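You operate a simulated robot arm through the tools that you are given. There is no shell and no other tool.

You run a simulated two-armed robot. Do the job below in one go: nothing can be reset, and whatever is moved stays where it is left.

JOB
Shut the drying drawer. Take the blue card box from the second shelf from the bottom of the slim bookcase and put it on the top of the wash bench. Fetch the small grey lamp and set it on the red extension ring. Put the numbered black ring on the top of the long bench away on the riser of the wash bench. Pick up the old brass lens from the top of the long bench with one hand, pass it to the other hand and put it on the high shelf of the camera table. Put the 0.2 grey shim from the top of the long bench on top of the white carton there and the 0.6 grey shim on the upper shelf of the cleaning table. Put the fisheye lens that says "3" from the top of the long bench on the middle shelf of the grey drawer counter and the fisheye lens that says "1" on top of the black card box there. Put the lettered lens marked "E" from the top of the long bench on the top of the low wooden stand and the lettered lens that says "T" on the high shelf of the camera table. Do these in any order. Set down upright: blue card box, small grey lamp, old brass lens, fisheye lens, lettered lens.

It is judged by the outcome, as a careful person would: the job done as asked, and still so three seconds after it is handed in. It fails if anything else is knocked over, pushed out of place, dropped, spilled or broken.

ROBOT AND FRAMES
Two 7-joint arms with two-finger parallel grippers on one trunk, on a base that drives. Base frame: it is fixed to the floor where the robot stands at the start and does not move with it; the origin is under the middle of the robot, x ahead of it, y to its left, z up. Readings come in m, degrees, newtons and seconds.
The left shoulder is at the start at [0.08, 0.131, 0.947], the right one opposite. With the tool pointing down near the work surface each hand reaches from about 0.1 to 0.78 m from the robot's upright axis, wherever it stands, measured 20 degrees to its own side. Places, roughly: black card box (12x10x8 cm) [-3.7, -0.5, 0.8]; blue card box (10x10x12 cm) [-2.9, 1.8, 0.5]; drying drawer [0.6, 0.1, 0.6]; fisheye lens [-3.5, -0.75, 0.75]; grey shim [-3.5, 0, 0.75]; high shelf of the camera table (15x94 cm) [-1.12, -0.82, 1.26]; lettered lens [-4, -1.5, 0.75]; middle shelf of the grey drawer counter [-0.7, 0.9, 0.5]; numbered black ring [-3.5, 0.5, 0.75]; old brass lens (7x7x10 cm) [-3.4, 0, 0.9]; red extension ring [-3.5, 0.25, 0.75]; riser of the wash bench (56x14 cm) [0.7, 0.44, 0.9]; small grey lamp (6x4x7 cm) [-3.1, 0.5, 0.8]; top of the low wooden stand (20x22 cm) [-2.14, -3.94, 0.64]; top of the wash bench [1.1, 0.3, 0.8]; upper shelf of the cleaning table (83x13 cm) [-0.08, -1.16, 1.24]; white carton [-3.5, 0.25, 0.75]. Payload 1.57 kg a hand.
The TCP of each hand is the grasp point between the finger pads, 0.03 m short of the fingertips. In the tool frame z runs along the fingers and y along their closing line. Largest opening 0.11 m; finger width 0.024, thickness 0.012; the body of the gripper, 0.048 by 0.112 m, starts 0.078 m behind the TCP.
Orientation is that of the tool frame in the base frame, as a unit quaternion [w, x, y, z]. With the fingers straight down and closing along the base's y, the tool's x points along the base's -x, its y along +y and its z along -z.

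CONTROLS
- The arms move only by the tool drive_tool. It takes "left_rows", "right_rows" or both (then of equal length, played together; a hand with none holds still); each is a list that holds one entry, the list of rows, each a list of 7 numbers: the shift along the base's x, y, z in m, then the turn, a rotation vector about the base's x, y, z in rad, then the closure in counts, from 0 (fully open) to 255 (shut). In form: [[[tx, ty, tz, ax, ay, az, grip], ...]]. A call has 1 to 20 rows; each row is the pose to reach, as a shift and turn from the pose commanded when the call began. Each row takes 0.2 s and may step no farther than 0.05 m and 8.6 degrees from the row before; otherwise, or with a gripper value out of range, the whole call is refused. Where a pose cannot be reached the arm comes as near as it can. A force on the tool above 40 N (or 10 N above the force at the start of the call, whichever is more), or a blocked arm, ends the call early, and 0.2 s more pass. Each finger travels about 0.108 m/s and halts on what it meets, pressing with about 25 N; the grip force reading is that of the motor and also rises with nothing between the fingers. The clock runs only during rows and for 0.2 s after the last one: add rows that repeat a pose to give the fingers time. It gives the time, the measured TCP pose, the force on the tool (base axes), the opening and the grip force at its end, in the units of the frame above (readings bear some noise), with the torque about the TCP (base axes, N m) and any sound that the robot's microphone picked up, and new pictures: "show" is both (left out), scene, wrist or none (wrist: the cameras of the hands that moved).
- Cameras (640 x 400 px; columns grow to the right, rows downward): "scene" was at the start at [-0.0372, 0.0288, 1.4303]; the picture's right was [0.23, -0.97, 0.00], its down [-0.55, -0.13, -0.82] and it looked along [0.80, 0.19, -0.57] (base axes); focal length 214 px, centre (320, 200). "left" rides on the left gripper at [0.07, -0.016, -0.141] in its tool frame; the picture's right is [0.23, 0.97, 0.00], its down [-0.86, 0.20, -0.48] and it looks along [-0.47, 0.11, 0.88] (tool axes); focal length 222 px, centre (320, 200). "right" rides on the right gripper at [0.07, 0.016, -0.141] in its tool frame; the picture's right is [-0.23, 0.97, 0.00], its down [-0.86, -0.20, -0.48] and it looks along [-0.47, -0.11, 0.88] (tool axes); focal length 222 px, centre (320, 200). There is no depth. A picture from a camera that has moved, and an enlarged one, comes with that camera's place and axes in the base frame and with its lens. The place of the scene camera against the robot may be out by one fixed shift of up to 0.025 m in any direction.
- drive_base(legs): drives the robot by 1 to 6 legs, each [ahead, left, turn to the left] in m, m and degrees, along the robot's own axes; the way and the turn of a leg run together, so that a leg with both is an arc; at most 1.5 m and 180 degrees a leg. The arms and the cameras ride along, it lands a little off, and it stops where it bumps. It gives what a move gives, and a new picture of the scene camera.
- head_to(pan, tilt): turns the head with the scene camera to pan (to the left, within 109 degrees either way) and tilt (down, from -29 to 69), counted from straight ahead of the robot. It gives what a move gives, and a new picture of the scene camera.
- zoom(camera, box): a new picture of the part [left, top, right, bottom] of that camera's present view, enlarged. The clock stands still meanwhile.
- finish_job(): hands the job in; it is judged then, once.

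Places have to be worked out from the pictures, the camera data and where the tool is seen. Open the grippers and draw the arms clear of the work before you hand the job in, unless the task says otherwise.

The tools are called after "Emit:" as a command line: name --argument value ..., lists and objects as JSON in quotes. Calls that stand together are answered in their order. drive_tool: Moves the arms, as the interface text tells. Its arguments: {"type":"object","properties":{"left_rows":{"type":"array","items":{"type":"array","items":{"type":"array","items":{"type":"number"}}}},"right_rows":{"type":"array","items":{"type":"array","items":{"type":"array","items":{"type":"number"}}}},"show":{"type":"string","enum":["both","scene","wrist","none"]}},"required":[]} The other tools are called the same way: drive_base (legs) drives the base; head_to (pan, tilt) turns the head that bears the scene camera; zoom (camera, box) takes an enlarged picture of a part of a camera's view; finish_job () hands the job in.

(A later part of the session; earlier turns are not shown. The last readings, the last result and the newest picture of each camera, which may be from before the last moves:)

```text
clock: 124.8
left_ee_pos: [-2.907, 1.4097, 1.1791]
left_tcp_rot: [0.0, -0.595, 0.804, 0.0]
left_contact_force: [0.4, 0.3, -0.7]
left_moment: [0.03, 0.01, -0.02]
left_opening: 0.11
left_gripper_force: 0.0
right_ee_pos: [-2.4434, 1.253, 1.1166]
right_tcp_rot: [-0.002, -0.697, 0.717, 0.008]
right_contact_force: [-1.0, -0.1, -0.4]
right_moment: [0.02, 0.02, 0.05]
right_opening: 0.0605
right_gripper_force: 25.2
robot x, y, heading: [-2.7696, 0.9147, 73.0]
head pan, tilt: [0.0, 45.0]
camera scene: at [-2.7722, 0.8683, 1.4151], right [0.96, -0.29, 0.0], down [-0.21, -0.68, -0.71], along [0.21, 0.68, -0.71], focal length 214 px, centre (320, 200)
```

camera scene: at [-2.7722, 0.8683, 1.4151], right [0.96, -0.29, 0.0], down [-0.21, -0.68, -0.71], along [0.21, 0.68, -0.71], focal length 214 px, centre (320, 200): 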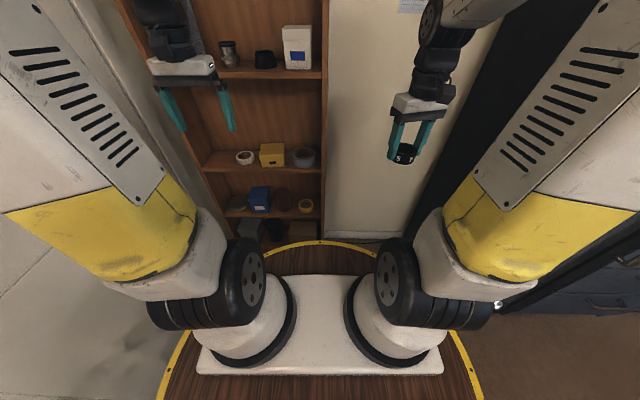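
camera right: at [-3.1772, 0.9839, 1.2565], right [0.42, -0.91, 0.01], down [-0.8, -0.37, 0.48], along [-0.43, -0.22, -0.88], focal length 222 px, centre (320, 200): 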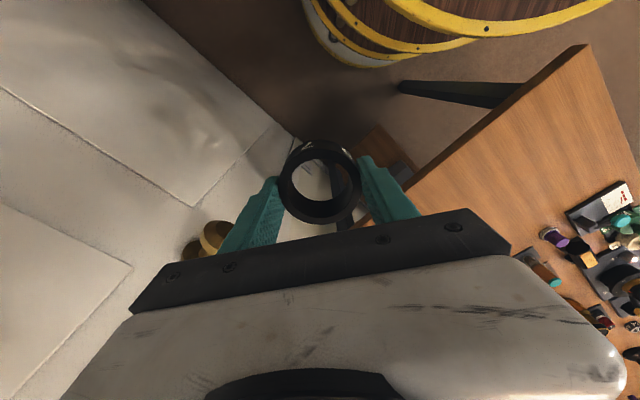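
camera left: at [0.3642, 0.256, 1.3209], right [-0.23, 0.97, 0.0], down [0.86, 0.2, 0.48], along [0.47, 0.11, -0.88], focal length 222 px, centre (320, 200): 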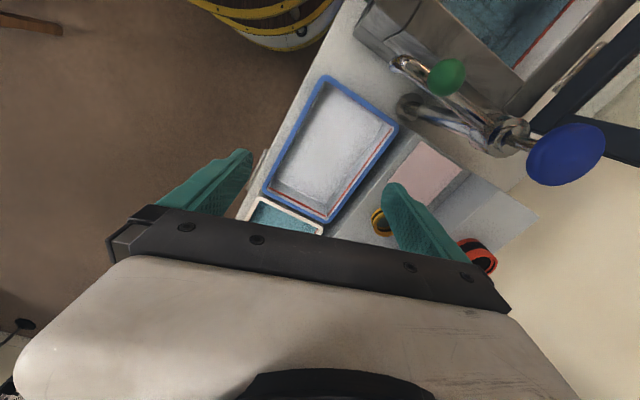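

I face the bookcase; the blue box is on the second shelf from the bottom. I zoom in on it.

Emit:
zoom --camera "scene" --box '[200, 130, 340, 250]'

Emit:
head_to --pan 0 --tilt 30

Emit:
zoom --camera "left" --box '[0, 0, 640, 400]'

```text
3.33 times, centred on (270, 190) of scene
camera zoom: at [-2.7722, 0.8683, 1.4151], right [0.96, -0.29, 0.0], down [-0.21, -0.68, -0.71], along [0.21, 0.68, -0.71], focal length 715 px, centre (487, 233)
```

zoom: 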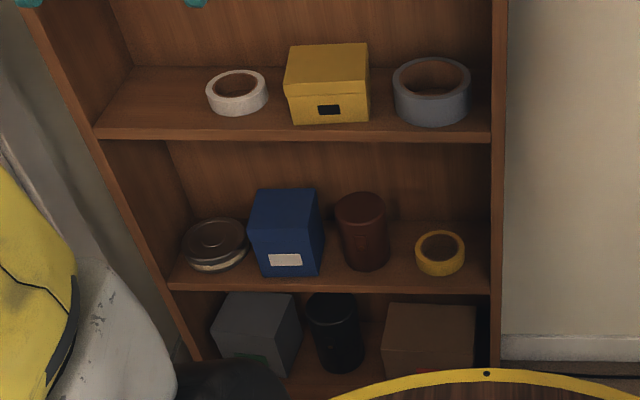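

```text
clock: 125.6
left_ee_pos: [-2.9061, 1.411, 1.1798]
left_tcp_rot: [0.0, -0.595, 0.804, -0.001]
left_contact_force: [-0.3, 0.1, 0.3]
left_moment: [0.01, 0.0, 0.0]
left_opening: 0.1099
left_gripper_force: 0.1
right_ee_pos: [-2.4424, 1.2536, 1.1164]
right_tcp_rot: [-0.002, -0.697, 0.717, 0.008]
right_contact_force: [0.5, -0.2, -0.5]
right_moment: [0.01, 0.01, -0.03]
right_opening: 0.0606
right_gripper_force: 24.7
robot x, y, heading: [-2.7715, 0.9148, 72.9]
head pan, tilt: [0.0, 30.0]
camera scene: at [-2.7696, 0.877, 1.4376], right [0.96, -0.29, 0.0], down [-0.15, -0.48, -0.87], along [0.25, 0.83, -0.5], focal length 214 px, centre (320, 200)
```

scene: 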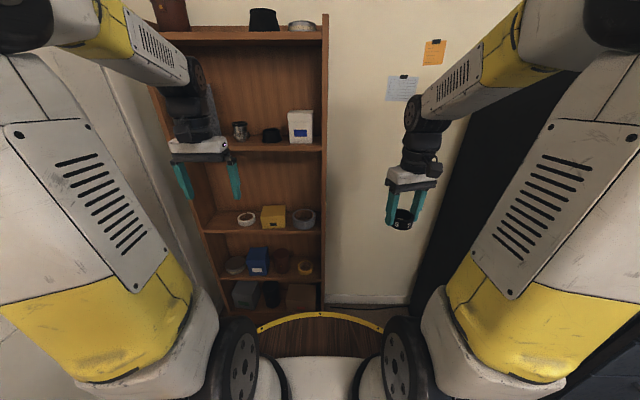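

```text
1.00 times, centred on (320, 200) of left (not enlarged: the box is as wide or as high as the picture)
camera zoom: at [-2.9118, 1.339, 1.3212], right [-1.0, 0.07, 0.0], down [0.06, 0.88, 0.48], along [0.03, 0.48, -0.88], focal length 222 px, centre (320, 200)
```

zoom: 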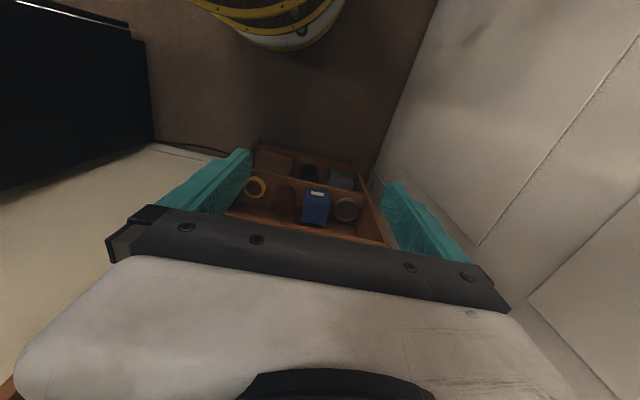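

I zoom tightly on the box to measure its proportions.

Emit:
zoom --camera "scene" --box '[225, 230, 305, 290]'

Emit:
zoom --camera "left" --box '[230, 140, 390, 240]'

```text
6.67 times, centred on (265, 260) of scene
camera zoom: at [-2.7696, 0.877, 1.4376], right [0.96, -0.29, 0.0], down [-0.15, -0.48, -0.87], along [0.25, 0.83, -0.5], focal length 1430 px, centre (687, -200)
```

zoom: 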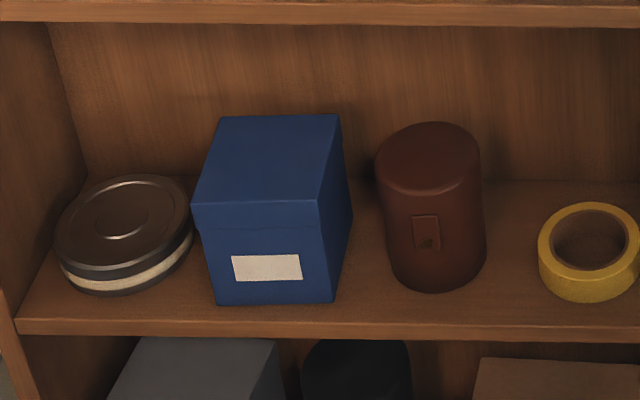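

```text
4.00 times, centred on (310, 190) of left
camera zoom: at [-2.9118, 1.339, 1.3212], right [-1.0, 0.07, 0.0], down [0.06, 0.88, 0.48], along [0.03, 0.48, -0.88], focal length 888 px, centre (360, 240)
```

zoom: 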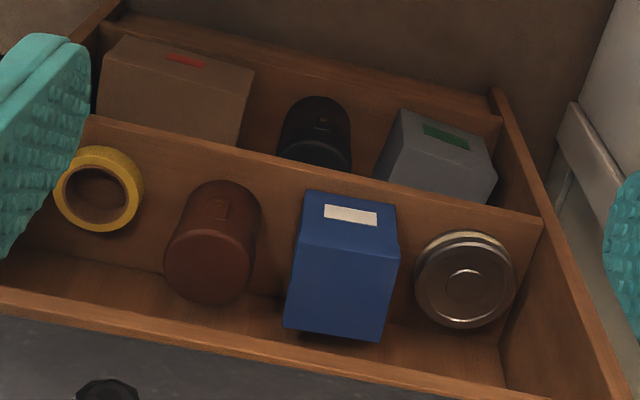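

The box is ~9.6 cm wide, 11.6 cm tall, turned about 6°, centre near (-2.855, 1.783), with a low tin beside it. I pitch the left hand forward to horizontal in front of the bookcase at a safe height.

Emit:
drive_tool --left_rows '[[[0.001, 0.015, -0.015, 0.127, -0.032, 0.0067, 0], [0.003, 0.03, -0.03, 0.254, -0.064, 0.0135, 0], [0.004, 0.045, -0.045, 0.381, -0.096, 0.0202, 0], [0.005, 0.06, -0.06, 0.508, -0.128, 0.027, 0], [0.006, 0.075, -0.075, 0.635, -0.16, 0.0337, 0], [0.008, 0.09, -0.09, 0.762, -0.192, 0.0404, 0], [0.009, 0.105, -0.105, 0.889, -0.224, 0.0472, 0], [0.01, 0.12, -0.12, 1.016, -0.256, 0.0539, 0], [0.011, 0.135, -0.135, 1.143, -0.288, 0.0607, 0], [0.013, 0.15, -0.15, 1.27, -0.32, 0.0674, 0], [0.014, 0.165, -0.165, 1.397, -0.352, 0.0742, 0], [0.016, 0.19, -0.18, 1.5237, -0.384, 0.0809, 0]]]'

```text
clock: 128.2
left_ee_pos: [-2.888, 1.5998, 0.9998]
left_tcp_rot: [0.548, -0.448, 0.545, 0.449]
left_contact_force: [0.8, -1.0, 0.5]
left_moment: [-0.01, 0.01, 0.04]
left_opening: 0.11
left_gripper_force: 0.1
left hand out of reach, approached as far as the arm can: row 7
right_ee_pos: [-2.4428, 1.2531, 1.1166]
right_tcp_rot: [-0.002, -0.697, 0.717, 0.008]
right_contact_force: [0.1, 0.9, 0.2]
right_moment: [0.05, 0.05, 0.0]
right_opening: 0.0604
right_gripper_force: 24.9
robot x, y, heading: [-2.7701, 0.9129, 72.9]
head pan, tilt: [0.0, 30.0]
camera scene: at [-2.7693, 0.8767, 1.4377], right [0.96, -0.29, 0.0], down [-0.15, -0.48, -0.87], along [0.25, 0.83, -0.5], focal length 214 px, centre (320, 200)
camera left: at [-2.901, 1.4588, 0.9303], right [-0.95, 0.19, -0.23], down [-0.29, -0.43, 0.85], along [0.06, 0.88, 0.47], focal length 222 px, centre (320, 200)
```

scene: 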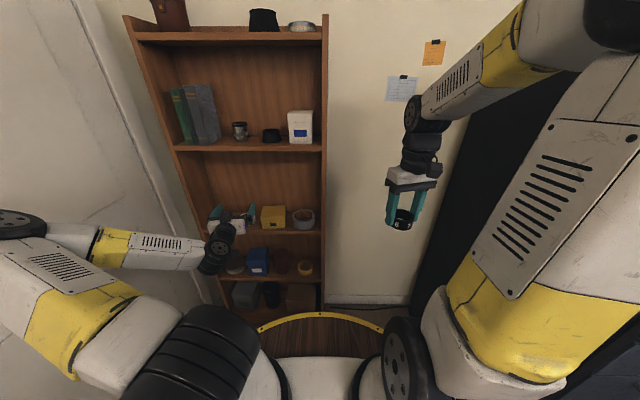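
left: 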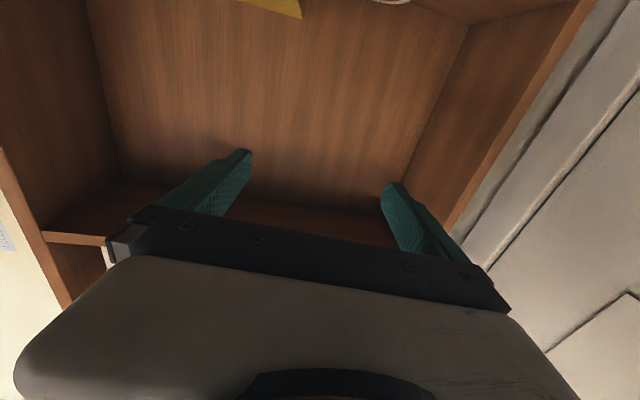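

The left hand is horizontal, pointing into the bookcase. I lower it in front of the second shelf.

Emit:
drive_tool --left_rows '[[[0, 0, -0.045, 0, 0, 0, 0], [0, 0, -0.09, 0, 0, 0, 0], [0, 0, -0.135, 0, 0, 0, 0], [0, 0, -0.18, 0, 0, 0, 0], [0, 0, -0.225, 0, 0, 0, 0], [0, 0, -0.27, 0, 0, 0, 0], [0, 0, -0.315, 0, 0, 0, 0], [0, 0, -0.36, 0, 0, 0, 0], [0, 0, -0.405, 0, 0, 0, 0]]]'

```text
clock: 130.2
left_ee_pos: [-2.9165, 1.6266, 0.7868]
left_tcp_rot: [0.547, -0.45, 0.546, 0.447]
left_contact_force: [0.2, 0.7, -1.1]
left_moment: [0.03, 0.01, -0.04]
left_opening: 0.1099
left_gripper_force: 0.0
left hand out of reach, approached as far as the arm can: row 5, 6, 7, 8, 9
right_ee_pos: [-2.4417, 1.2534, 1.1152]
right_tcp_rot: [-0.001, -0.697, 0.717, 0.008]
right_contact_force: [0.3, 0.5, -0.6]
right_moment: [0.03, -0.02, 0.03]
right_opening: 0.0607
right_gripper_force: 25.1
robot x, y, heading: [-2.7725, 0.9166, 73.1]
head pan, tilt: [0.0, 30.0]
camera scene: at [-2.7696, 0.8771, 1.4377], right [0.96, -0.29, 0.0], down [-0.15, -0.48, -0.87], along [0.25, 0.83, -0.5], focal length 214 px, centre (320, 200)
camera left: at [-2.9283, 1.4845, 0.7167], right [-0.95, 0.19, -0.23], down [-0.29, -0.43, 0.86], along [0.06, 0.88, 0.46], focal length 222 px, centre (320, 200)
```

scene: 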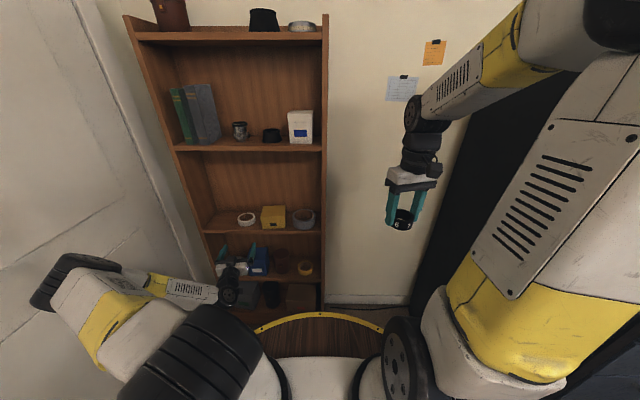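
left: 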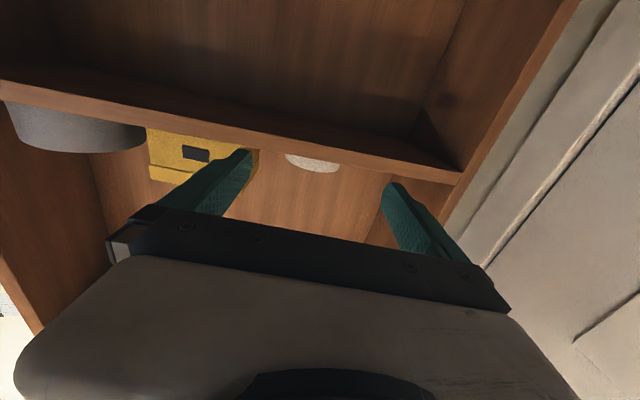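

The fully horizontal pose can't get that low; a 45° slant will reach and still clear the shelf above. I re-angle the left hand.

Emit:
drive_tool --left_rows '[[[0, 0, 0.035, -0.128, 0.0254, 0, 0], [0, 0, 0.07, -0.257, 0.0508, 0, 0], [0, 0, 0.105, -0.385, 0.0763, 0, 0], [0, 0, 0.14, -0.513, 0.1017, 0, 0], [0, 0, 0.17, -0.642, 0.127, 0, 0], [0, 0, 0.2, -0.77, 0.1525, 0, 0], [0, 0, 0.2, -0.77, 0.1525, 0, 0]]]'

```text
clock: 131.8
left_ee_pos: [-2.9152, 1.6262, 0.9882]
left_tcp_rot: [0.296, -0.586, 0.714, 0.242]
left_contact_force: [0.2, 0.1, 0.5]
left_moment: [-0.01, 0.0, -0.01]
left_opening: 0.11
left_gripper_force: 0.0
right_ee_pos: [-2.4427, 1.2537, 1.1147]
right_tcp_rot: [-0.003, -0.697, 0.717, 0.008]
right_contact_force: [0.9, 0.6, 0.2]
right_moment: [0.01, -0.04, -0.01]
right_opening: 0.0603
right_gripper_force: 24.9
robot x, y, heading: [-2.7722, 0.9167, 73.2]
head pan, tilt: [0.0, 30.0]
camera scene: at [-2.7695, 0.877, 1.4377], right [0.96, -0.29, 0.0], down [-0.15, -0.48, -0.87], along [0.25, 0.83, -0.5], focal length 214 px, centre (320, 200)
camera left: at [-2.9282, 1.4756, 1.0373], right [-0.99, 0.03, -0.16], down [-0.15, 0.3, 0.94], along [0.08, 0.95, -0.29], focal length 222 px, centre (320, 200)
```

scene: 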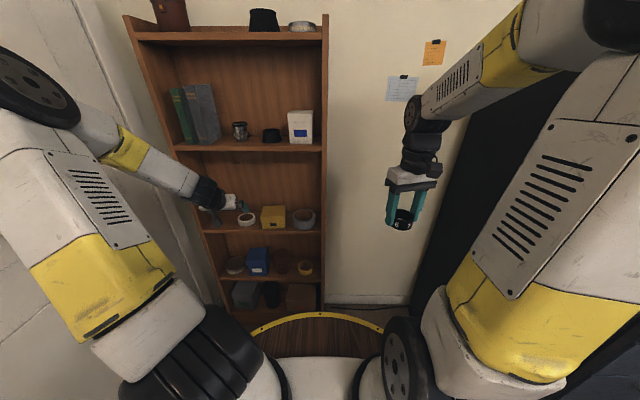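
left: 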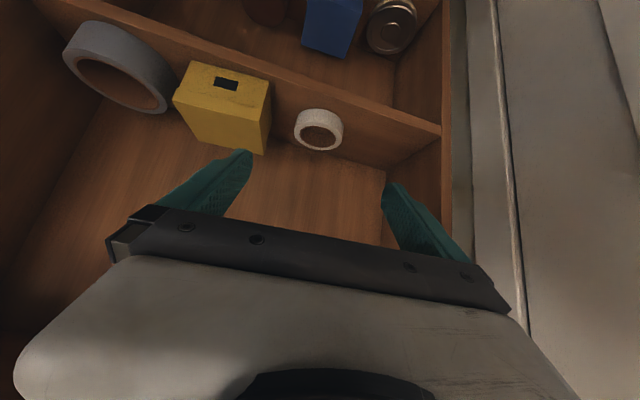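

Good reach and view now: the blue box appears at the top of the wrist picture. I lower to shelf height outside the bookcase and look again.

Emit:
drive_tool --left_rows '[[[0.005, 0, -0.045, 0, 0, 0, 0], [0.01, 0, -0.09, 0, 0, 0, 0], [0.015, 0, -0.135, 0, 0, 0, 0], [0.02, 0, -0.18, 0, 0, 0, 0], [0.025, 0, -0.225, 0, 0, 0, 0], [0.03, 0.004, -0.268, 0, 0, 0, 0]]]'

```text
clock: 133.2
left_ee_pos: [-2.8829, 1.6285, 0.7189]
left_tcp_rot: [0.297, -0.586, 0.714, 0.242]
left_contact_force: [-0.2, 0.6, 0.3]
left_moment: [-0.01, -0.01, -0.03]
left_opening: 0.11
left_gripper_force: 0.0
right_ee_pos: [-2.4429, 1.253, 1.116]
right_tcp_rot: [-0.003, -0.697, 0.717, 0.008]
right_contact_force: [0.0, 0.2, -1.0]
right_moment: [0.0, 0.0, 0.01]
right_opening: 0.0606
right_gripper_force: 25.3
robot x, y, heading: [-2.7759, 0.9153, 73.0]
head pan, tilt: [0.0, 30.0]
camera scene: at [-2.7695, 0.8768, 1.4377], right [0.96, -0.29, 0.0], down [-0.15, -0.48, -0.87], along [0.25, 0.83, -0.5], focal length 214 px, centre (320, 200)
camera left: at [-2.8972, 1.4787, 0.7689], right [-0.99, 0.03, -0.16], down [-0.15, 0.3, 0.94], along [0.08, 0.95, -0.29], focal length 222 px, centre (320, 200)
```

scene: 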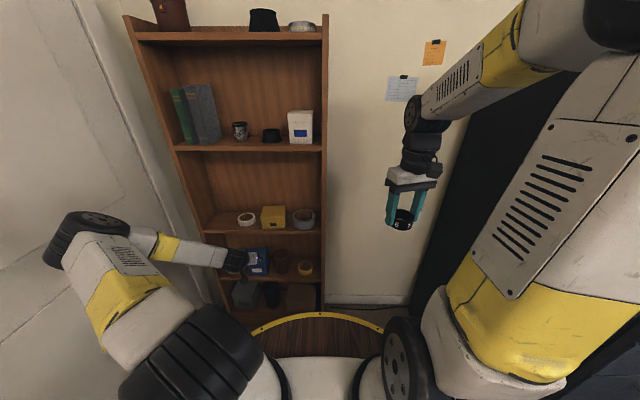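
left: 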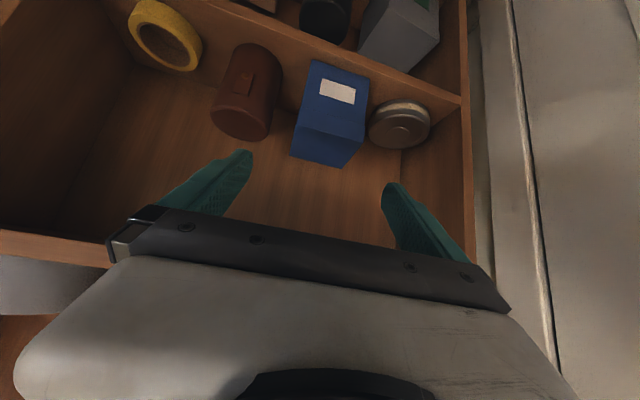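

I zoom on the box to compute its exact pose for the grasp.

Emit:
zoom --camera "left" --box '[200, 40, 440, 190]'

```text
2.67 times, centred on (320, 115) of left
camera zoom: at [-2.8972, 1.4787, 0.7689], right [-0.99, 0.03, -0.16], down [-0.15, 0.3, 0.94], along [0.08, 0.95, -0.29], focal length 592 px, centre (320, 427)
```

zoom: 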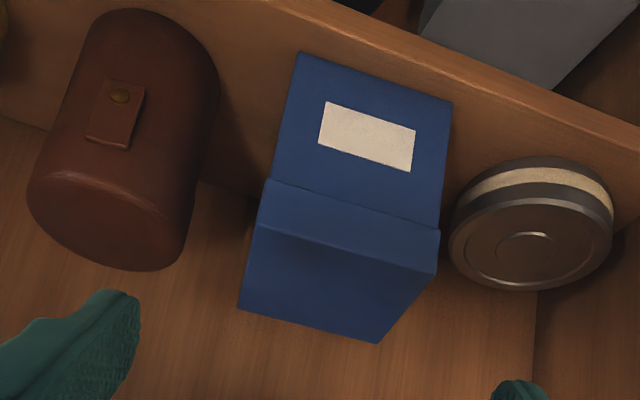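

Box measured: front-top edge centre (-2.8735, 1.747), top z≈0.589, width 9.65 cm. I advance along the slant to straddle it just above the tin's height.

Emit:
drive_tool --left_rows '[[[0.004, 0.034, -0.03, 0, 0, 0, 0], [0.008, 0.068, -0.06, 0, 0, 0, 0], [0.012, 0.1, -0.089, 0, 0, 0, 0]]]' --show "wrist"

Emit:
zoom --camera "left" --box '[160, 40, 480, 240]'

```text
clock: 134.0
left_ee_pos: [-2.8818, 1.7205, 0.6428]
left_tcp_rot: [0.296, -0.587, 0.713, 0.243]
left_contact_force: [0.8, 0.6, -0.1]
left_moment: [0.0, 0.01, 0.0]
left_opening: 0.1101
left_gripper_force: 0.1
left hand out of reach, approached as far as the arm can: row 3
right_ee_pos: [-2.4422, 1.2542, 1.1158]
right_tcp_rot: [-0.002, -0.697, 0.717, 0.008]
right_contact_force: [0.0, 0.5, -0.5]
right_moment: [-0.02, 0.04, 0.0]
right_opening: 0.0607
right_gripper_force: 25.3
robot x, y, heading: [-2.7723, 0.9177, 73.1]
head pan, tilt: [0.0, 30.0]
camera left: at [-2.8957, 1.5697, 0.6924], right [-0.99, 0.03, -0.16], down [-0.15, 0.3, 0.94], along [0.08, 0.95, -0.29], focal length 222 px, centre (320, 200)
```

left: 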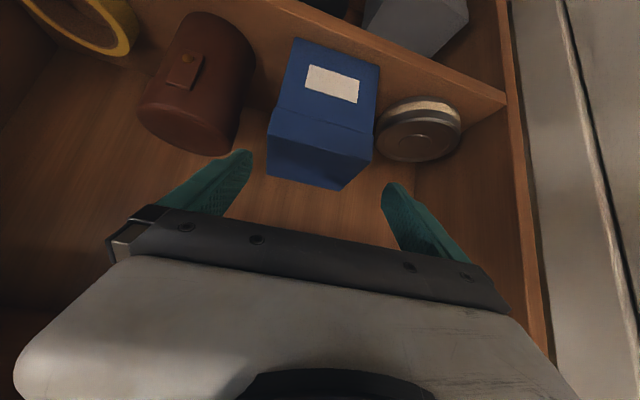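

```text
2.00 times, centred on (320, 140) of left
camera zoom: at [-2.8957, 1.5697, 0.6924], right [-0.99, 0.03, -0.16], down [-0.15, 0.3, 0.94], along [0.08, 0.95, -0.29], focal length 444 px, centre (320, 320)
```

zoom: 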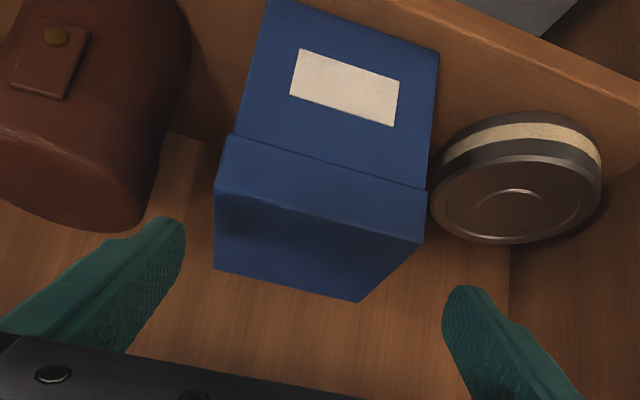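

The arm is at full stretch, so I pull the hand back out and move the base 0.12 m closer and a bit left.

Emit:
drive_tool --left_rows '[[[-0.004, -0.034, 0.03, 0, 0, 0, 0], [-0.008, -0.068, 0.06, 0, 0, 0, 0], [-0.012, -0.1, 0.09, 0, 0, 0, 0], [-0.014, -0.14, 0.11, 0, 0, 0, 0], [-0.016, -0.18, 0.13, 0, 0, 0, 0]]]' --show "none"

```text
clock: 135.2
left_ee_pos: [-2.8983, 1.5404, 0.7736]
left_tcp_rot: [0.296, -0.587, 0.713, 0.243]
left_contact_force: [0.3, -0.1, 0.0]
left_moment: [0.0, 0.0, -0.01]
left_opening: 0.11
left_gripper_force: 0.0
right_ee_pos: [-2.4419, 1.2547, 1.1154]
right_tcp_rot: [-0.002, -0.697, 0.717, 0.008]
right_contact_force: [-0.7, 0.0, -0.5]
right_moment: [-0.03, 0.05, -0.03]
right_opening: 0.0606
right_gripper_force: 25.7
robot x, y, heading: [-2.7718, 0.9173, 73.1]
head pan, tilt: [0.0, 30.0]
```

Emit:
drive_base --legs '[[0.12, 0.08, 0]]'

Emit:
zoom --camera "left" --box '[160, 40, 480, 240]'

```text
clock: 136.5
left_ee_pos: [-2.9406, 1.677, 0.7759]
left_tcp_rot: [0.296, -0.587, 0.713, 0.243]
left_contact_force: [-0.3, 0.4, -0.1]
left_moment: [0.01, 0.02, -0.03]
left_opening: 0.1099
left_gripper_force: 0.0
right_ee_pos: [-2.484, 1.39, 1.1158]
right_tcp_rot: [-0.002, -0.697, 0.717, 0.008]
right_contact_force: [0.5, 0.9, -0.3]
right_moment: [0.01, -0.01, -0.01]
right_opening: 0.0603
right_gripper_force: 25.0
robot x, y, heading: [-2.8148, 1.0528, 72.9]
head pan, tilt: [0.0, 30.0]
camera scene: at [-2.8115, 1.0149, 1.4377], right [0.96, -0.29, 0.0], down [-0.15, -0.48, -0.87], along [0.25, 0.83, -0.5], focal length 214 px, centre (320, 200)
```

scene: 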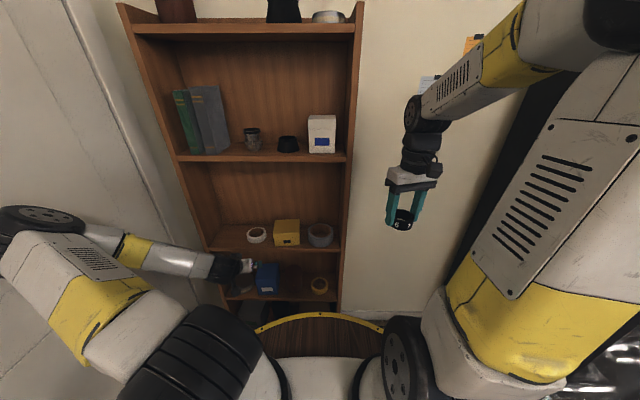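

```text
2.00 times, centred on (320, 140) of left
camera zoom: at [-2.9539, 1.5276, 0.8245], right [-0.99, 0.03, -0.16], down [-0.15, 0.3, 0.94], along [0.08, 0.95, -0.29], focal length 444 px, centre (320, 320)
```

zoom: 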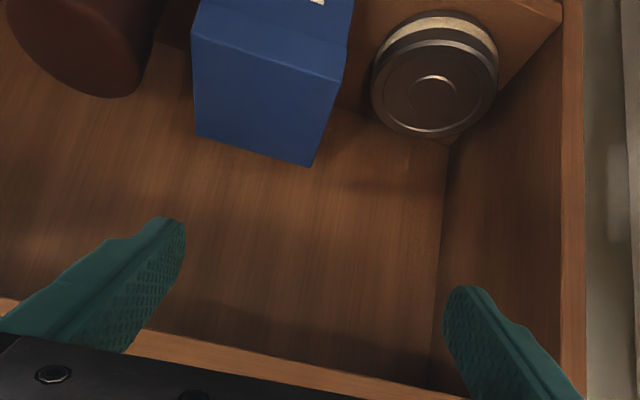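

Better reach now. I move to the pre-grasp point on the approach line and check alignment.

Emit:
drive_tool --left_rows '[[[0.02, -0.005, -0.04, 0, 0, 0, 0], [0.04, 0.0, -0.075, 0, 0, 0, 0], [0.0566, 0.012, -0.097, 0, 0, 0, 0], [0.0645, 0.054, -0.125, 0, 0, 0, 0]]]' --show "wrist"

Emit:
zoom --camera "left" --box '[160, 40, 480, 240]'

```text
refused: row 4 steps farther than a row can; nothing moved
```

```text
2.00 times, centred on (320, 140) of left
camera zoom: at [-2.9539, 1.5276, 0.8245], right [-0.99, 0.03, -0.16], down [-0.15, 0.3, 0.94], along [0.08, 0.95, -0.29], focal length 444 px, centre (320, 320)
```

zoom: 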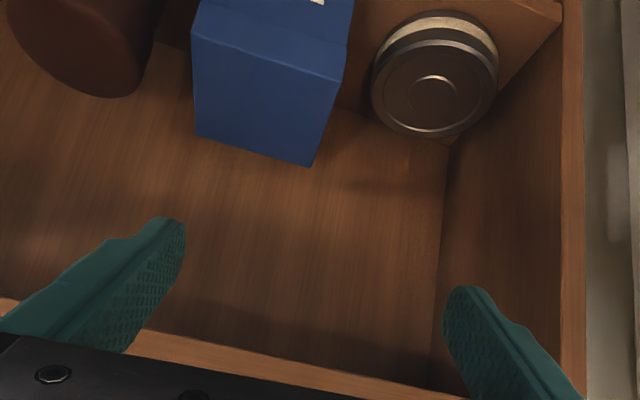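

Row 4 was a hair too long; I resend with shorter steps.

Emit:
drive_tool --left_rows '[[[0.02, -0.005, -0.04, 0, 0, 0, 0], [0.04, 0.0, -0.075, 0, 0, 0, 0], [0.0566, 0.012, -0.097, 0, 0, 0, 0], [0.0615, 0.04, -0.125, 0, 0, 0, 0]]]' --show "wrist"

Emit:
zoom --camera "left" --box '[160, 40, 480, 240]'

```text
clock: 137.5
left_ee_pos: [-2.8786, 1.7173, 0.6475]
left_tcp_rot: [0.297, -0.587, 0.713, 0.242]
left_contact_force: [-0.1, -0.6, 1.0]
left_moment: [0.01, -0.02, -0.05]
left_opening: 0.1098
left_gripper_force: 0.1
right_ee_pos: [-2.4836, 1.391, 1.1165]
right_tcp_rot: [-0.002, -0.697, 0.717, 0.007]
right_contact_force: [0.1, -0.2, 0.4]
right_moment: [0.01, -0.02, -0.04]
right_opening: 0.0606
right_gripper_force: 25.6
robot x, y, heading: [-2.815, 1.0561, 72.9]
head pan, tilt: [0.0, 30.0]
camera left: at [-2.8925, 1.5677, 0.6989], right [-0.99, 0.03, -0.16], down [-0.15, 0.3, 0.94], along [0.08, 0.95, -0.29], focal length 222 px, centre (320, 200)
```

left: 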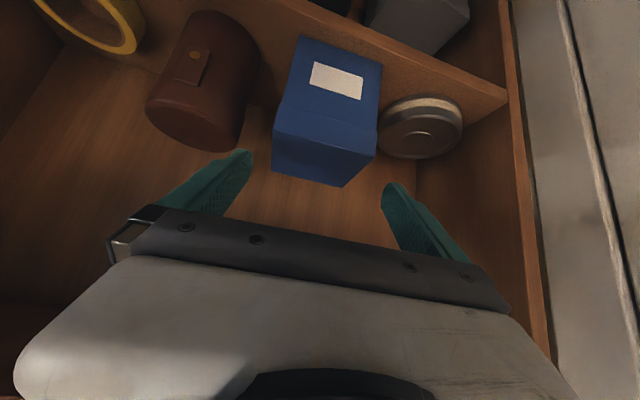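

```text
2.00 times, centred on (320, 140) of left
camera zoom: at [-2.8925, 1.5677, 0.6989], right [-0.99, 0.03, -0.16], down [-0.15, 0.3, 0.94], along [0.08, 0.95, -0.29], focal length 444 px, centre (320, 320)
```

zoom: 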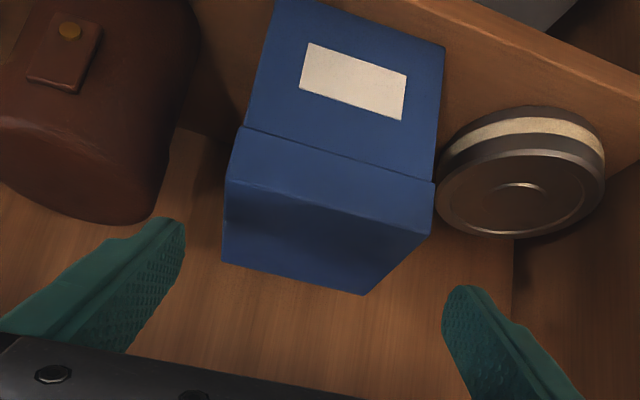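

The box is centred between the fingers, and the tin is low (top ≈0.505), so no conflict. I slide in and close.

Emit:
drive_tool --left_rows '[[[0.005, 0.025, -0.025, 0, 0, 0, 0], [0.0105, 0.05, -0.05, 0, 0, 0, 0], [0.0158, 0.0745, -0.0755, 0, 0, 0, 0], [0.0158, 0.0745, -0.0755, 0, 0, 0, 100], [0.0158, 0.0745, -0.0755, 0, 0, 0, 255], [0.0158, 0.0745, -0.0755, 0, 0, 0, 255]]]'

```text
clock: 138.9
left_ee_pos: [-2.8972, 1.7737, 0.6191]
left_tcp_rot: [0.295, -0.588, 0.713, 0.243]
left_contact_force: [-0.8, 0.0, 3.3]
left_moment: [0.05, 0.05, -0.01]
left_opening: 0.0001
left_gripper_force: 21.0
left hand out of reach, approached as far as the arm can: row 1, 2, 3, 4, 5, 6
right_ee_pos: [-2.4837, 1.392, 1.1152]
right_tcp_rot: [-0.002, -0.697, 0.717, 0.007]
right_contact_force: [0.5, 0.1, -0.5]
right_moment: [-0.01, 0.02, 0.03]
right_opening: 0.0605
right_gripper_force: 24.6
robot x, y, heading: [-2.813, 1.051, 73.0]
head pan, tilt: [0.0, 30.0]
camera scene: at [-2.8116, 1.0149, 1.4377], right [0.96, -0.29, 0.0], down [-0.15, -0.48, -0.87], along [0.25, 0.83, -0.5], focal length 214 px, centre (320, 200)
camera left: at [-2.9106, 1.6234, 0.6701], right [-0.99, 0.03, -0.16], down [-0.15, 0.3, 0.94], along [0.08, 0.95, -0.29], focal length 222 px, centre (320, 200)
```

scene: 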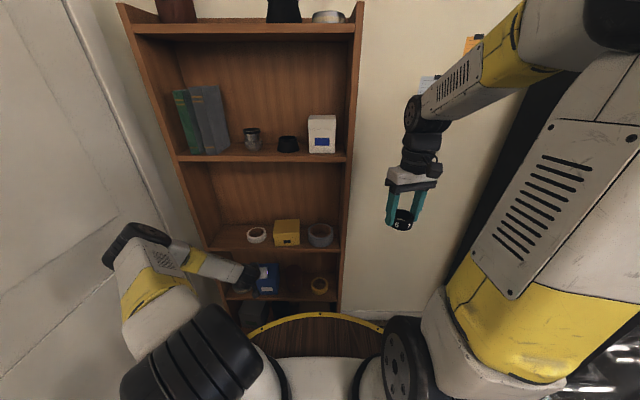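
left: 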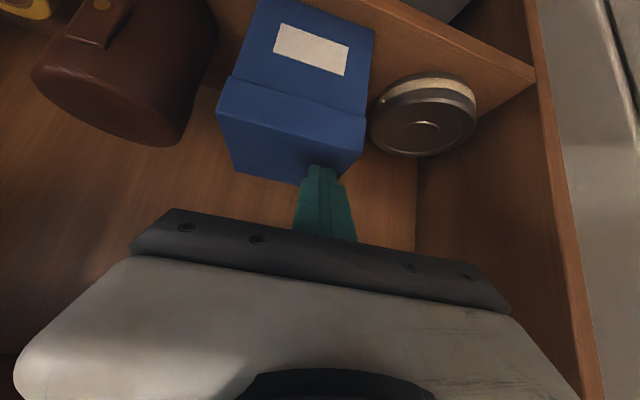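

The IK can't reach that low at this slant, and the fingers closed harmlessly just above the box. I back out, open, and use a steeper hand (about 32° from vertical), which keeps the wrist higher.

Emit:
drive_tool --left_rows '[[[-0.007, -0.033, 0.033, 0, 0, 0, 255], [-0.012, -0.066, 0.065, 0, 0, 0, 255], [-0.005, -0.1, 0.08, -0.111, 0.0225, 0, 100], [0.005, -0.115, 0.085, -0.2225, 0.045, 0, 0], [0.012, -0.115, 0.06, -0.2225, 0.045, 0, 0], [0.012, -0.115, 0.02, -0.2225, 0.045, 0, 0], [0.012, -0.115, -0.015, -0.2225, 0.045, 0, 0], [0.012, -0.115, -0.034, -0.2225, 0.045, 0, 0], [0.012, -0.115, -0.034, -0.2225, 0.045, 0, 0]]]'

```text
clock: 140.9
left_ee_pos: [-2.8861, 1.6612, 0.5962]
left_tcp_rot: [0.213, -0.611, 0.742, 0.175]
left_contact_force: [-0.2, 0.0, 0.6]
left_moment: [0.02, -0.01, 0.02]
left_opening: 0.1098
left_gripper_force: 0.0
left hand out of reach, approached as far as the arm can: row 8, 9
right_ee_pos: [-2.4843, 1.3908, 1.1153]
right_tcp_rot: [-0.002, -0.697, 0.717, 0.008]
right_contact_force: [0.1, -0.1, 0.1]
right_moment: [0.02, 0.01, 0.02]
right_opening: 0.0605
right_gripper_force: 24.8
robot x, y, heading: [-2.8161, 1.0519, 73.1]
head pan, tilt: [0.0, 30.0]
camera scene: at [-2.8115, 1.015, 1.4377], right [0.96, -0.29, 0.0], down [-0.15, -0.48, -0.87], along [0.25, 0.83, -0.5], focal length 214 px, centre (320, 200)
camera left: at [-2.8968, 1.5254, 0.6789], right [-0.99, 0.0, -0.12], down [-0.11, 0.5, 0.86], along [0.06, 0.86, -0.5], focal length 222 px, centre (320, 200)
```

scene: 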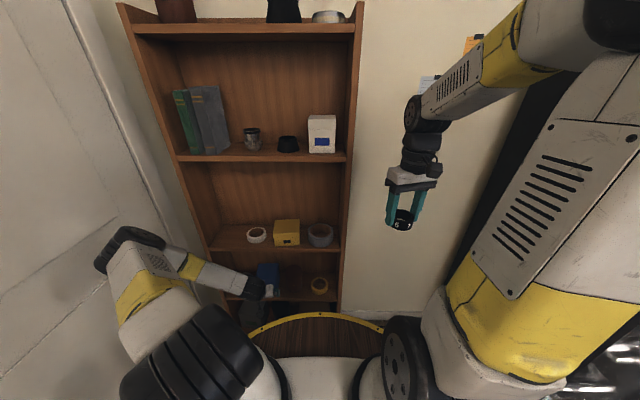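
left: 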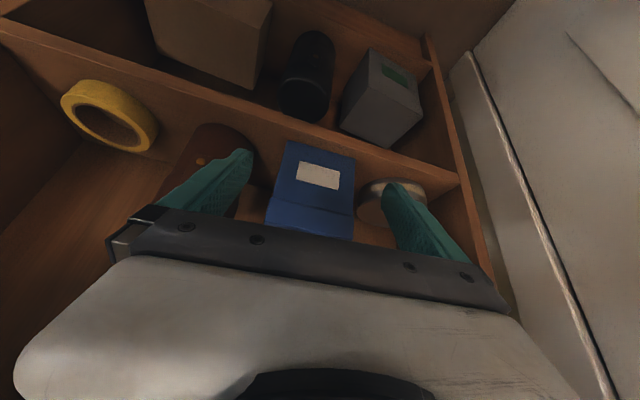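

With this slant the hand reaches z≈0.597, enough to overlap the box's top 2.5 cm, and it clears the shelf lip above. I slide straight in along the sides of the box.

Emit:
drive_tool --left_rows '[[[0.004, 0.03, 0.003, 0, 0, 0, 0], [0.008, 0.06, 0.003, 0, 0, 0, 0], [0.014, 0.09, 0.003, 0, 0, 0, 0], [0.0206, 0.1238, 0.003, 0, 0, 0, 0]]]'

```text
clock: 141.9
left_ee_pos: [-2.8846, 1.774, 0.6208]
left_tcp_rot: [0.213, -0.611, 0.742, 0.175]
left_contact_force: [1.6, -0.4, -0.7]
left_moment: [-0.03, -0.04, -0.02]
left_opening: 0.1102
left_gripper_force: 0.0
left hand out of reach, approached as far as the arm can: row 2, 3, 4
right_ee_pos: [-2.483, 1.3913, 1.1157]
right_tcp_rot: [-0.002, -0.696, 0.718, 0.008]
right_contact_force: [0.2, 0.7, -0.2]
right_moment: [-0.02, 0.01, -0.01]
right_opening: 0.0605
right_gripper_force: 25.1
robot x, y, heading: [-2.8139, 1.0542, 73.3]
head pan, tilt: [0.0, 30.0]
camera scene: at [-2.8115, 1.0149, 1.4377], right [0.96, -0.29, 0.0], down [-0.15, -0.48, -0.87], along [0.25, 0.83, -0.5], focal length 214 px, centre (320, 200)
camera left: at [-2.8958, 1.6391, 0.7037], right [-0.99, 0.0, -0.12], down [-0.11, 0.5, 0.86], along [0.06, 0.87, -0.5], focal length 222 px, centre (320, 200)
```

scene: 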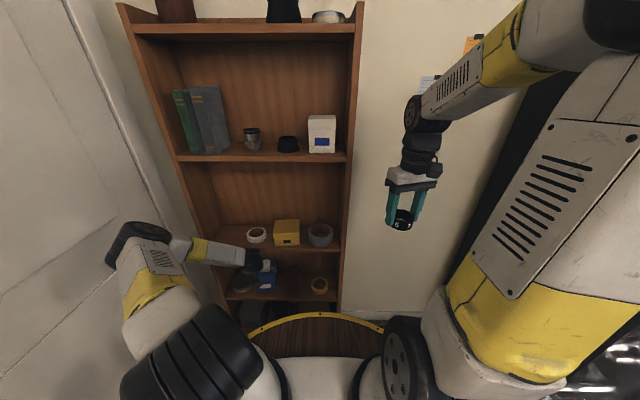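
left: 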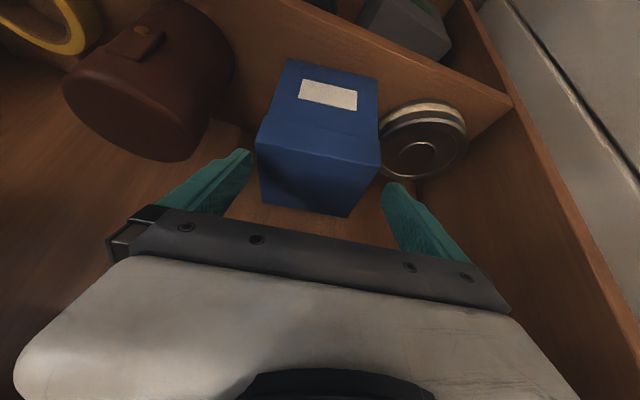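

The arm's elbow is in a low, outward posture that limits reach. I back out and go up to a tool-down pose to reset the posture.

Emit:
drive_tool --left_rows '[[[-0.005, -0.04, 0.005, 0, 0, 0, 0], [-0.01, -0.08, 0.01, 0, 0, 0, 0], [-0.015, -0.12, 0.02, 0, 0, 0, 0], [-0.02, -0.15, 0.055, 0, 0, 0, 0], [-0.02, -0.165, 0.1, 0, 0, 0, 0], [-0.02, -0.18, 0.145, 0, 0, 0, 0], [-0.02, -0.19, 0.19, -0.113, 0.023, 0, 0], [-0.02, -0.2, 0.235, -0.226, 0.046, 0, 0], [-0.02, -0.21, 0.28, -0.339, 0.068, 0, 0], [-0.02, -0.22, 0.325, -0.452, 0.091, 0, 0], [-0.02, -0.23, 0.37, -0.5645, 0.114, 0, 0], [-0.02, -0.23, 0.415, -0.5645, 0.114, 0, 0], [-0.02, -0.23, 0.46, -0.5645, 0.114, 0, 0], [-0.02, -0.23, 0.5, -0.5645, 0.114, 0, 0]]]'

```text
clock: 144.9
left_ee_pos: [-2.9052, 1.5435, 1.1205]
left_tcp_rot: [-0.006, -0.635, 0.772, -0.006]
left_contact_force: [0.1, 0.8, 0.2]
left_moment: [-0.02, 0.02, 0.01]
left_opening: 0.1097
left_gripper_force: 0.1
right_ee_pos: [-2.485, 1.3905, 1.1162]
right_tcp_rot: [-0.002, -0.696, 0.718, 0.008]
right_contact_force: [-0.2, 0.1, -0.1]
right_moment: [0.0, -0.03, 0.0]
right_opening: 0.0606
right_gripper_force: 25.5
robot x, y, heading: [-2.819, 1.0553, 73.2]
head pan, tilt: [0.0, 30.0]
camera scene: at [-2.8116, 1.0151, 1.4377], right [0.96, -0.29, 0.0], down [-0.15, -0.48, -0.87], along [0.25, 0.83, -0.5], focal length 214 px, centre (320, 200)
camera left: at [-2.9016, 1.4735, 1.2633], right [-1.0, -0.03, 0.01], down [-0.03, 0.89, 0.46], along [-0.02, 0.46, -0.89], focal length 222 px, centre (320, 200)
```

scene: 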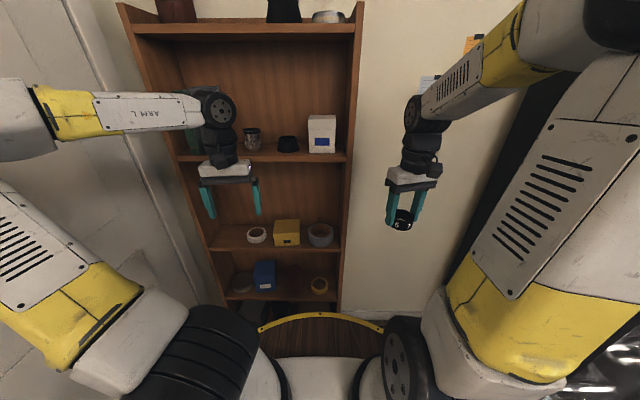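
left: 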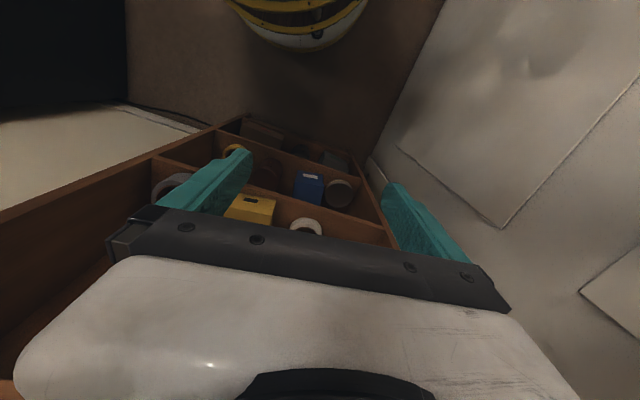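

The elbow is still swung out to the left. I raise the hand high and close, like the starting pose, to let the elbow come up again.

Emit:
drive_tool --left_rows '[[[-0.005, -0.02, 0.045, 0, 0, -0.02, 0], [-0.01, -0.04, 0.09, 0, 0, -0.04, 0], [-0.015, -0.06, 0.135, 0, 0, -0.06, 0], [-0.02, -0.07, 0.18, 0, 0, -0.08, 0], [-0.02, -0.075, 0.225, 0, 0, -0.1, 0], [-0.02, -0.08, 0.27, 0, 0, -0.1, 0], [-0.02, -0.08, 0.3, 0, 0, -0.1, 0]]]' --show "scene"

```text
clock: 146.5
left_ee_pos: [-2.9269, 1.4632, 1.4089]
left_tcp_rot: [-0.005, -0.594, 0.804, -0.003]
left_contact_force: [-1.0, -0.2, 0.5]
left_moment: [-0.02, -0.1, 0.03]
left_opening: 0.1098
left_gripper_force: 0.0
left hand out of reach, approached as far as the arm can: row 7
right_ee_pos: [-2.4853, 1.3907, 1.1161]
right_tcp_rot: [-0.002, -0.697, 0.717, 0.007]
right_contact_force: [-0.5, 1.0, -0.6]
right_moment: [-0.02, -0.05, 0.01]
right_opening: 0.0604
right_gripper_force: 25.3
robot x, y, heading: [-2.8139, 1.0538, 73.2]
head pan, tilt: [0.0, 30.0]
camera scene: at [-2.8133, 1.0151, 1.4377], right [0.96, -0.29, 0.0], down [-0.15, -0.48, -0.87], along [0.25, 0.83, -0.5], focal length 214 px, centre (320, 200)
```

scene: 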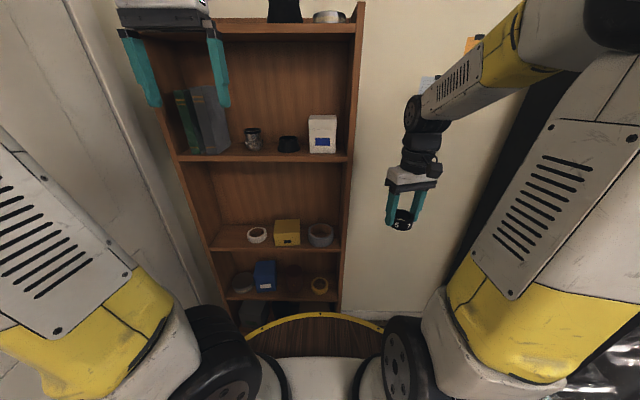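

The elbow is partly up; I swing the hand inward across the body and lower a bit to draw the elbow up further.

Emit:
drive_tool --left_rows '[[[0.03, -0.009, -0.02, 0, 0, 0, 0], [0.06, -0.018, -0.04, 0, 0, 0, 0], [0.09, -0.027, -0.06, 0, 0, 0, 0], [0.12, -0.037, -0.08, 0, 0, 0, 0], [0.15, -0.046, -0.1, 0, 0, 0, 0], [0.17, -0.052, -0.13, 0, 0, 0, 0], [0.17, -0.052, -0.17, 0, 0, 0, 0], [0.14, -0.043, -0.2, 0, 0, 0, 0], [0.1, -0.03, -0.22, 0, 0, 0, 0], [0.06, -0.018, -0.24, 0, 0, 0, 0], [0.02, -0.006, -0.25, 0, 0, 0, 0]]]' --show "scene"

```text
clock: 148.9
left_ee_pos: [-2.9053, 1.4577, 1.157]
left_tcp_rot: [-0.007, -0.596, 0.803, -0.003]
left_contact_force: [0.6, -0.4, 0.6]
left_moment: [0.02, 0.04, -0.02]
left_opening: 0.11
left_gripper_force: 0.1
right_ee_pos: [-2.4832, 1.3905, 1.1151]
right_tcp_rot: [-0.003, -0.697, 0.717, 0.007]
right_contact_force: [0.6, -1.0, -1.0]
right_moment: [0.02, 0.04, 0.0]
right_opening: 0.0606
right_gripper_force: 25.2
robot x, y, heading: [-2.8132, 1.0504, 72.9]
head pan, tilt: [0.0, 30.0]
camera scene: at [-2.8111, 1.0148, 1.4377], right [0.96, -0.29, 0.0], down [-0.15, -0.48, -0.87], along [0.25, 0.83, -0.5], focal length 214 px, centre (320, 200)
```

scene: 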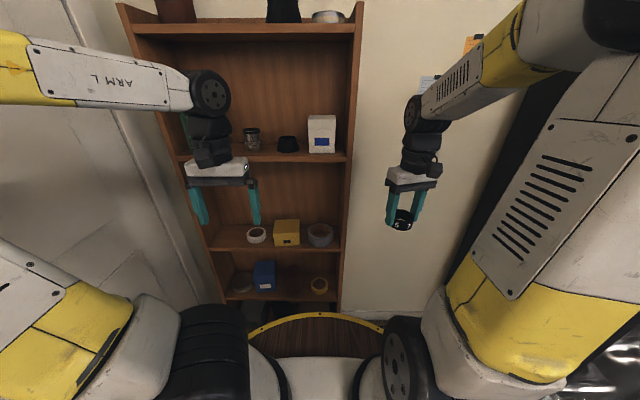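

The elbow remains out. I try pitching the hand backward and returning, which should swing the elbow the other way.

Emit:
drive_tool --left_rows '[[[0.01, 0.01, 0.01, -0.12, 0.037, 0, 0], [0.02, 0.02, 0.02, -0.24, 0.074, 0, 0], [0.03, 0.03, 0.03, -0.36, 0.11, 0, 0], [0.04, 0.04, 0.04, -0.48, 0.147, 0, 0], [0.05, 0.05, 0.05, -0.6, 0.184, 0, 0], [0.06, 0.06, 0.06, -0.72, 0.22, 0, 0]]]' --show "scene"

```text
clock: 150.3
left_ee_pos: [-2.8708, 1.4733, 1.1764]
left_tcp_rot: [-0.3, -0.553, 0.745, -0.221]
left_contact_force: [0.5, -0.3, -0.1]
left_moment: [0.04, 0.04, 0.02]
left_opening: 0.1098
left_gripper_force: 0.2
left hand out of reach, approached as far as the arm can: row 5, 6
right_ee_pos: [-2.4839, 1.3905, 1.1158]
right_tcp_rot: [-0.003, -0.697, 0.717, 0.007]
right_contact_force: [0.5, -0.7, -0.3]
right_moment: [0.02, 0.01, -0.02]
right_opening: 0.0606
right_gripper_force: 24.7
robot x, y, heading: [-2.8162, 1.055, 73.0]
head pan, tilt: [0.0, 30.0]
camera scene: at [-2.8113, 1.0146, 1.4377], right [0.96, -0.29, 0.0], down [-0.15, -0.48, -0.87], along [0.25, 0.83, -0.5], focal length 214 px, centre (320, 200)
```

scene: 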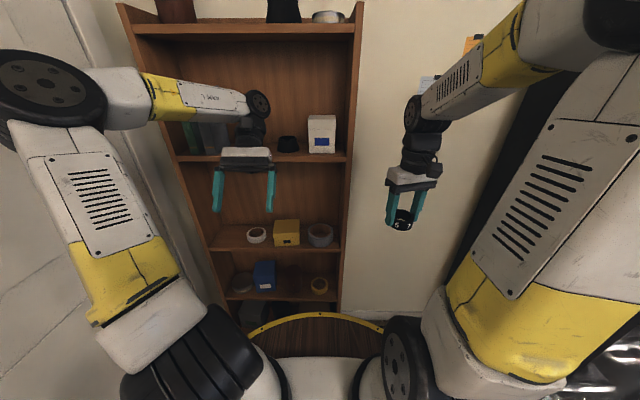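

I bring the hand back to the forward slant, well in front of the bookcase, and see how the elbow sits.

Emit:
drive_tool --left_rows '[[[0.0, 0.005, -0.02, 0.1285, -0.0395, 0, 0], [0.0, 0.01, -0.04, 0.257, -0.079, 0, 0], [0.0, 0.015, -0.06, 0.3855, -0.1185, 0, 0], [0.0, 0.02, -0.08, 0.514, -0.158, 0, 0], [0.0, 0.025, -0.1, 0.6425, -0.1975, 0, 0], [0.0, 0.03, -0.12, 0.771, -0.237, 0, 0], [-0.005, 0.035, -0.15, 0.8995, -0.2765, 0, 0], [-0.01, 0.04, -0.18, 1.028, -0.316, 0, 0], [-0.015, 0.045, -0.21, 1.1565, -0.3555, 0, 0], [-0.02, 0.05, -0.24, 1.285, -0.395, 0, 0]]]'

```text
clock: 152.5
left_ee_pos: [-2.8886, 1.5826, 0.9497]
left_tcp_rot: [0.227, -0.573, 0.77, 0.167]
left_contact_force: [0.5, -0.7, 0.8]
left_moment: [-0.01, 0.0, 0.03]
left_opening: 0.11
left_gripper_force: 0.0
left hand out of reach, approached as far as the arm can: row 9, 10
right_ee_pos: [-2.4844, 1.3912, 1.1152]
right_tcp_rot: [-0.002, -0.697, 0.717, 0.007]
right_contact_force: [-0.4, -1.4, -0.6]
right_moment: [0.01, 0.02, 0.0]
right_opening: 0.0605
right_gripper_force: 24.7
robot x, y, heading: [-2.8159, 1.0519, 73.3]
head pan, tilt: [0.0, 30.0]
camera scene: at [-2.8112, 1.0144, 1.4377], right [0.96, -0.29, 0.0], down [-0.15, -0.48, -0.87], along [0.25, 0.83, -0.5], focal length 214 px, centre (320, 200)
camera left: at [-2.9132, 1.4496, 1.0305], right [-0.99, 0.1, -0.13], down [-0.06, 0.5, 0.86], along [0.15, 0.86, -0.49], focal length 222 px, centre (320, 200)
```

scene: 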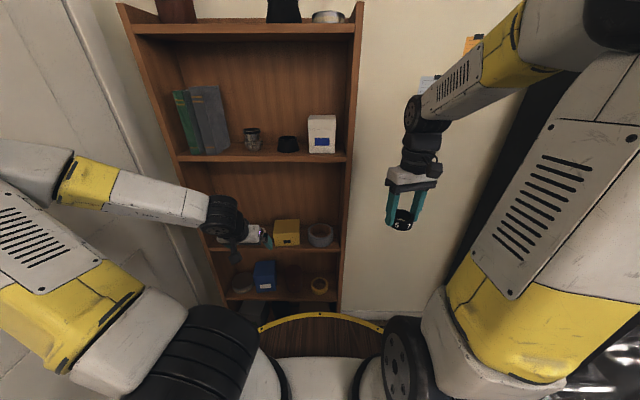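
left: 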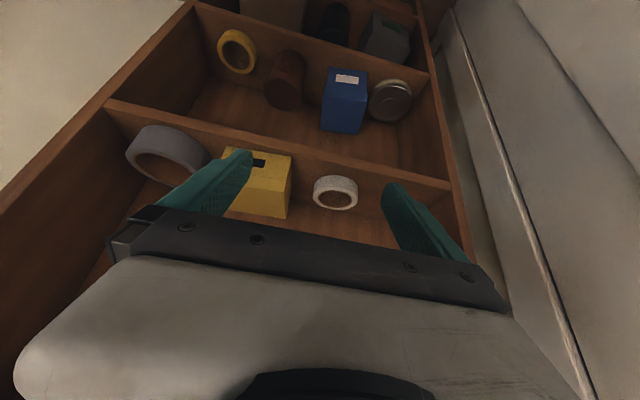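

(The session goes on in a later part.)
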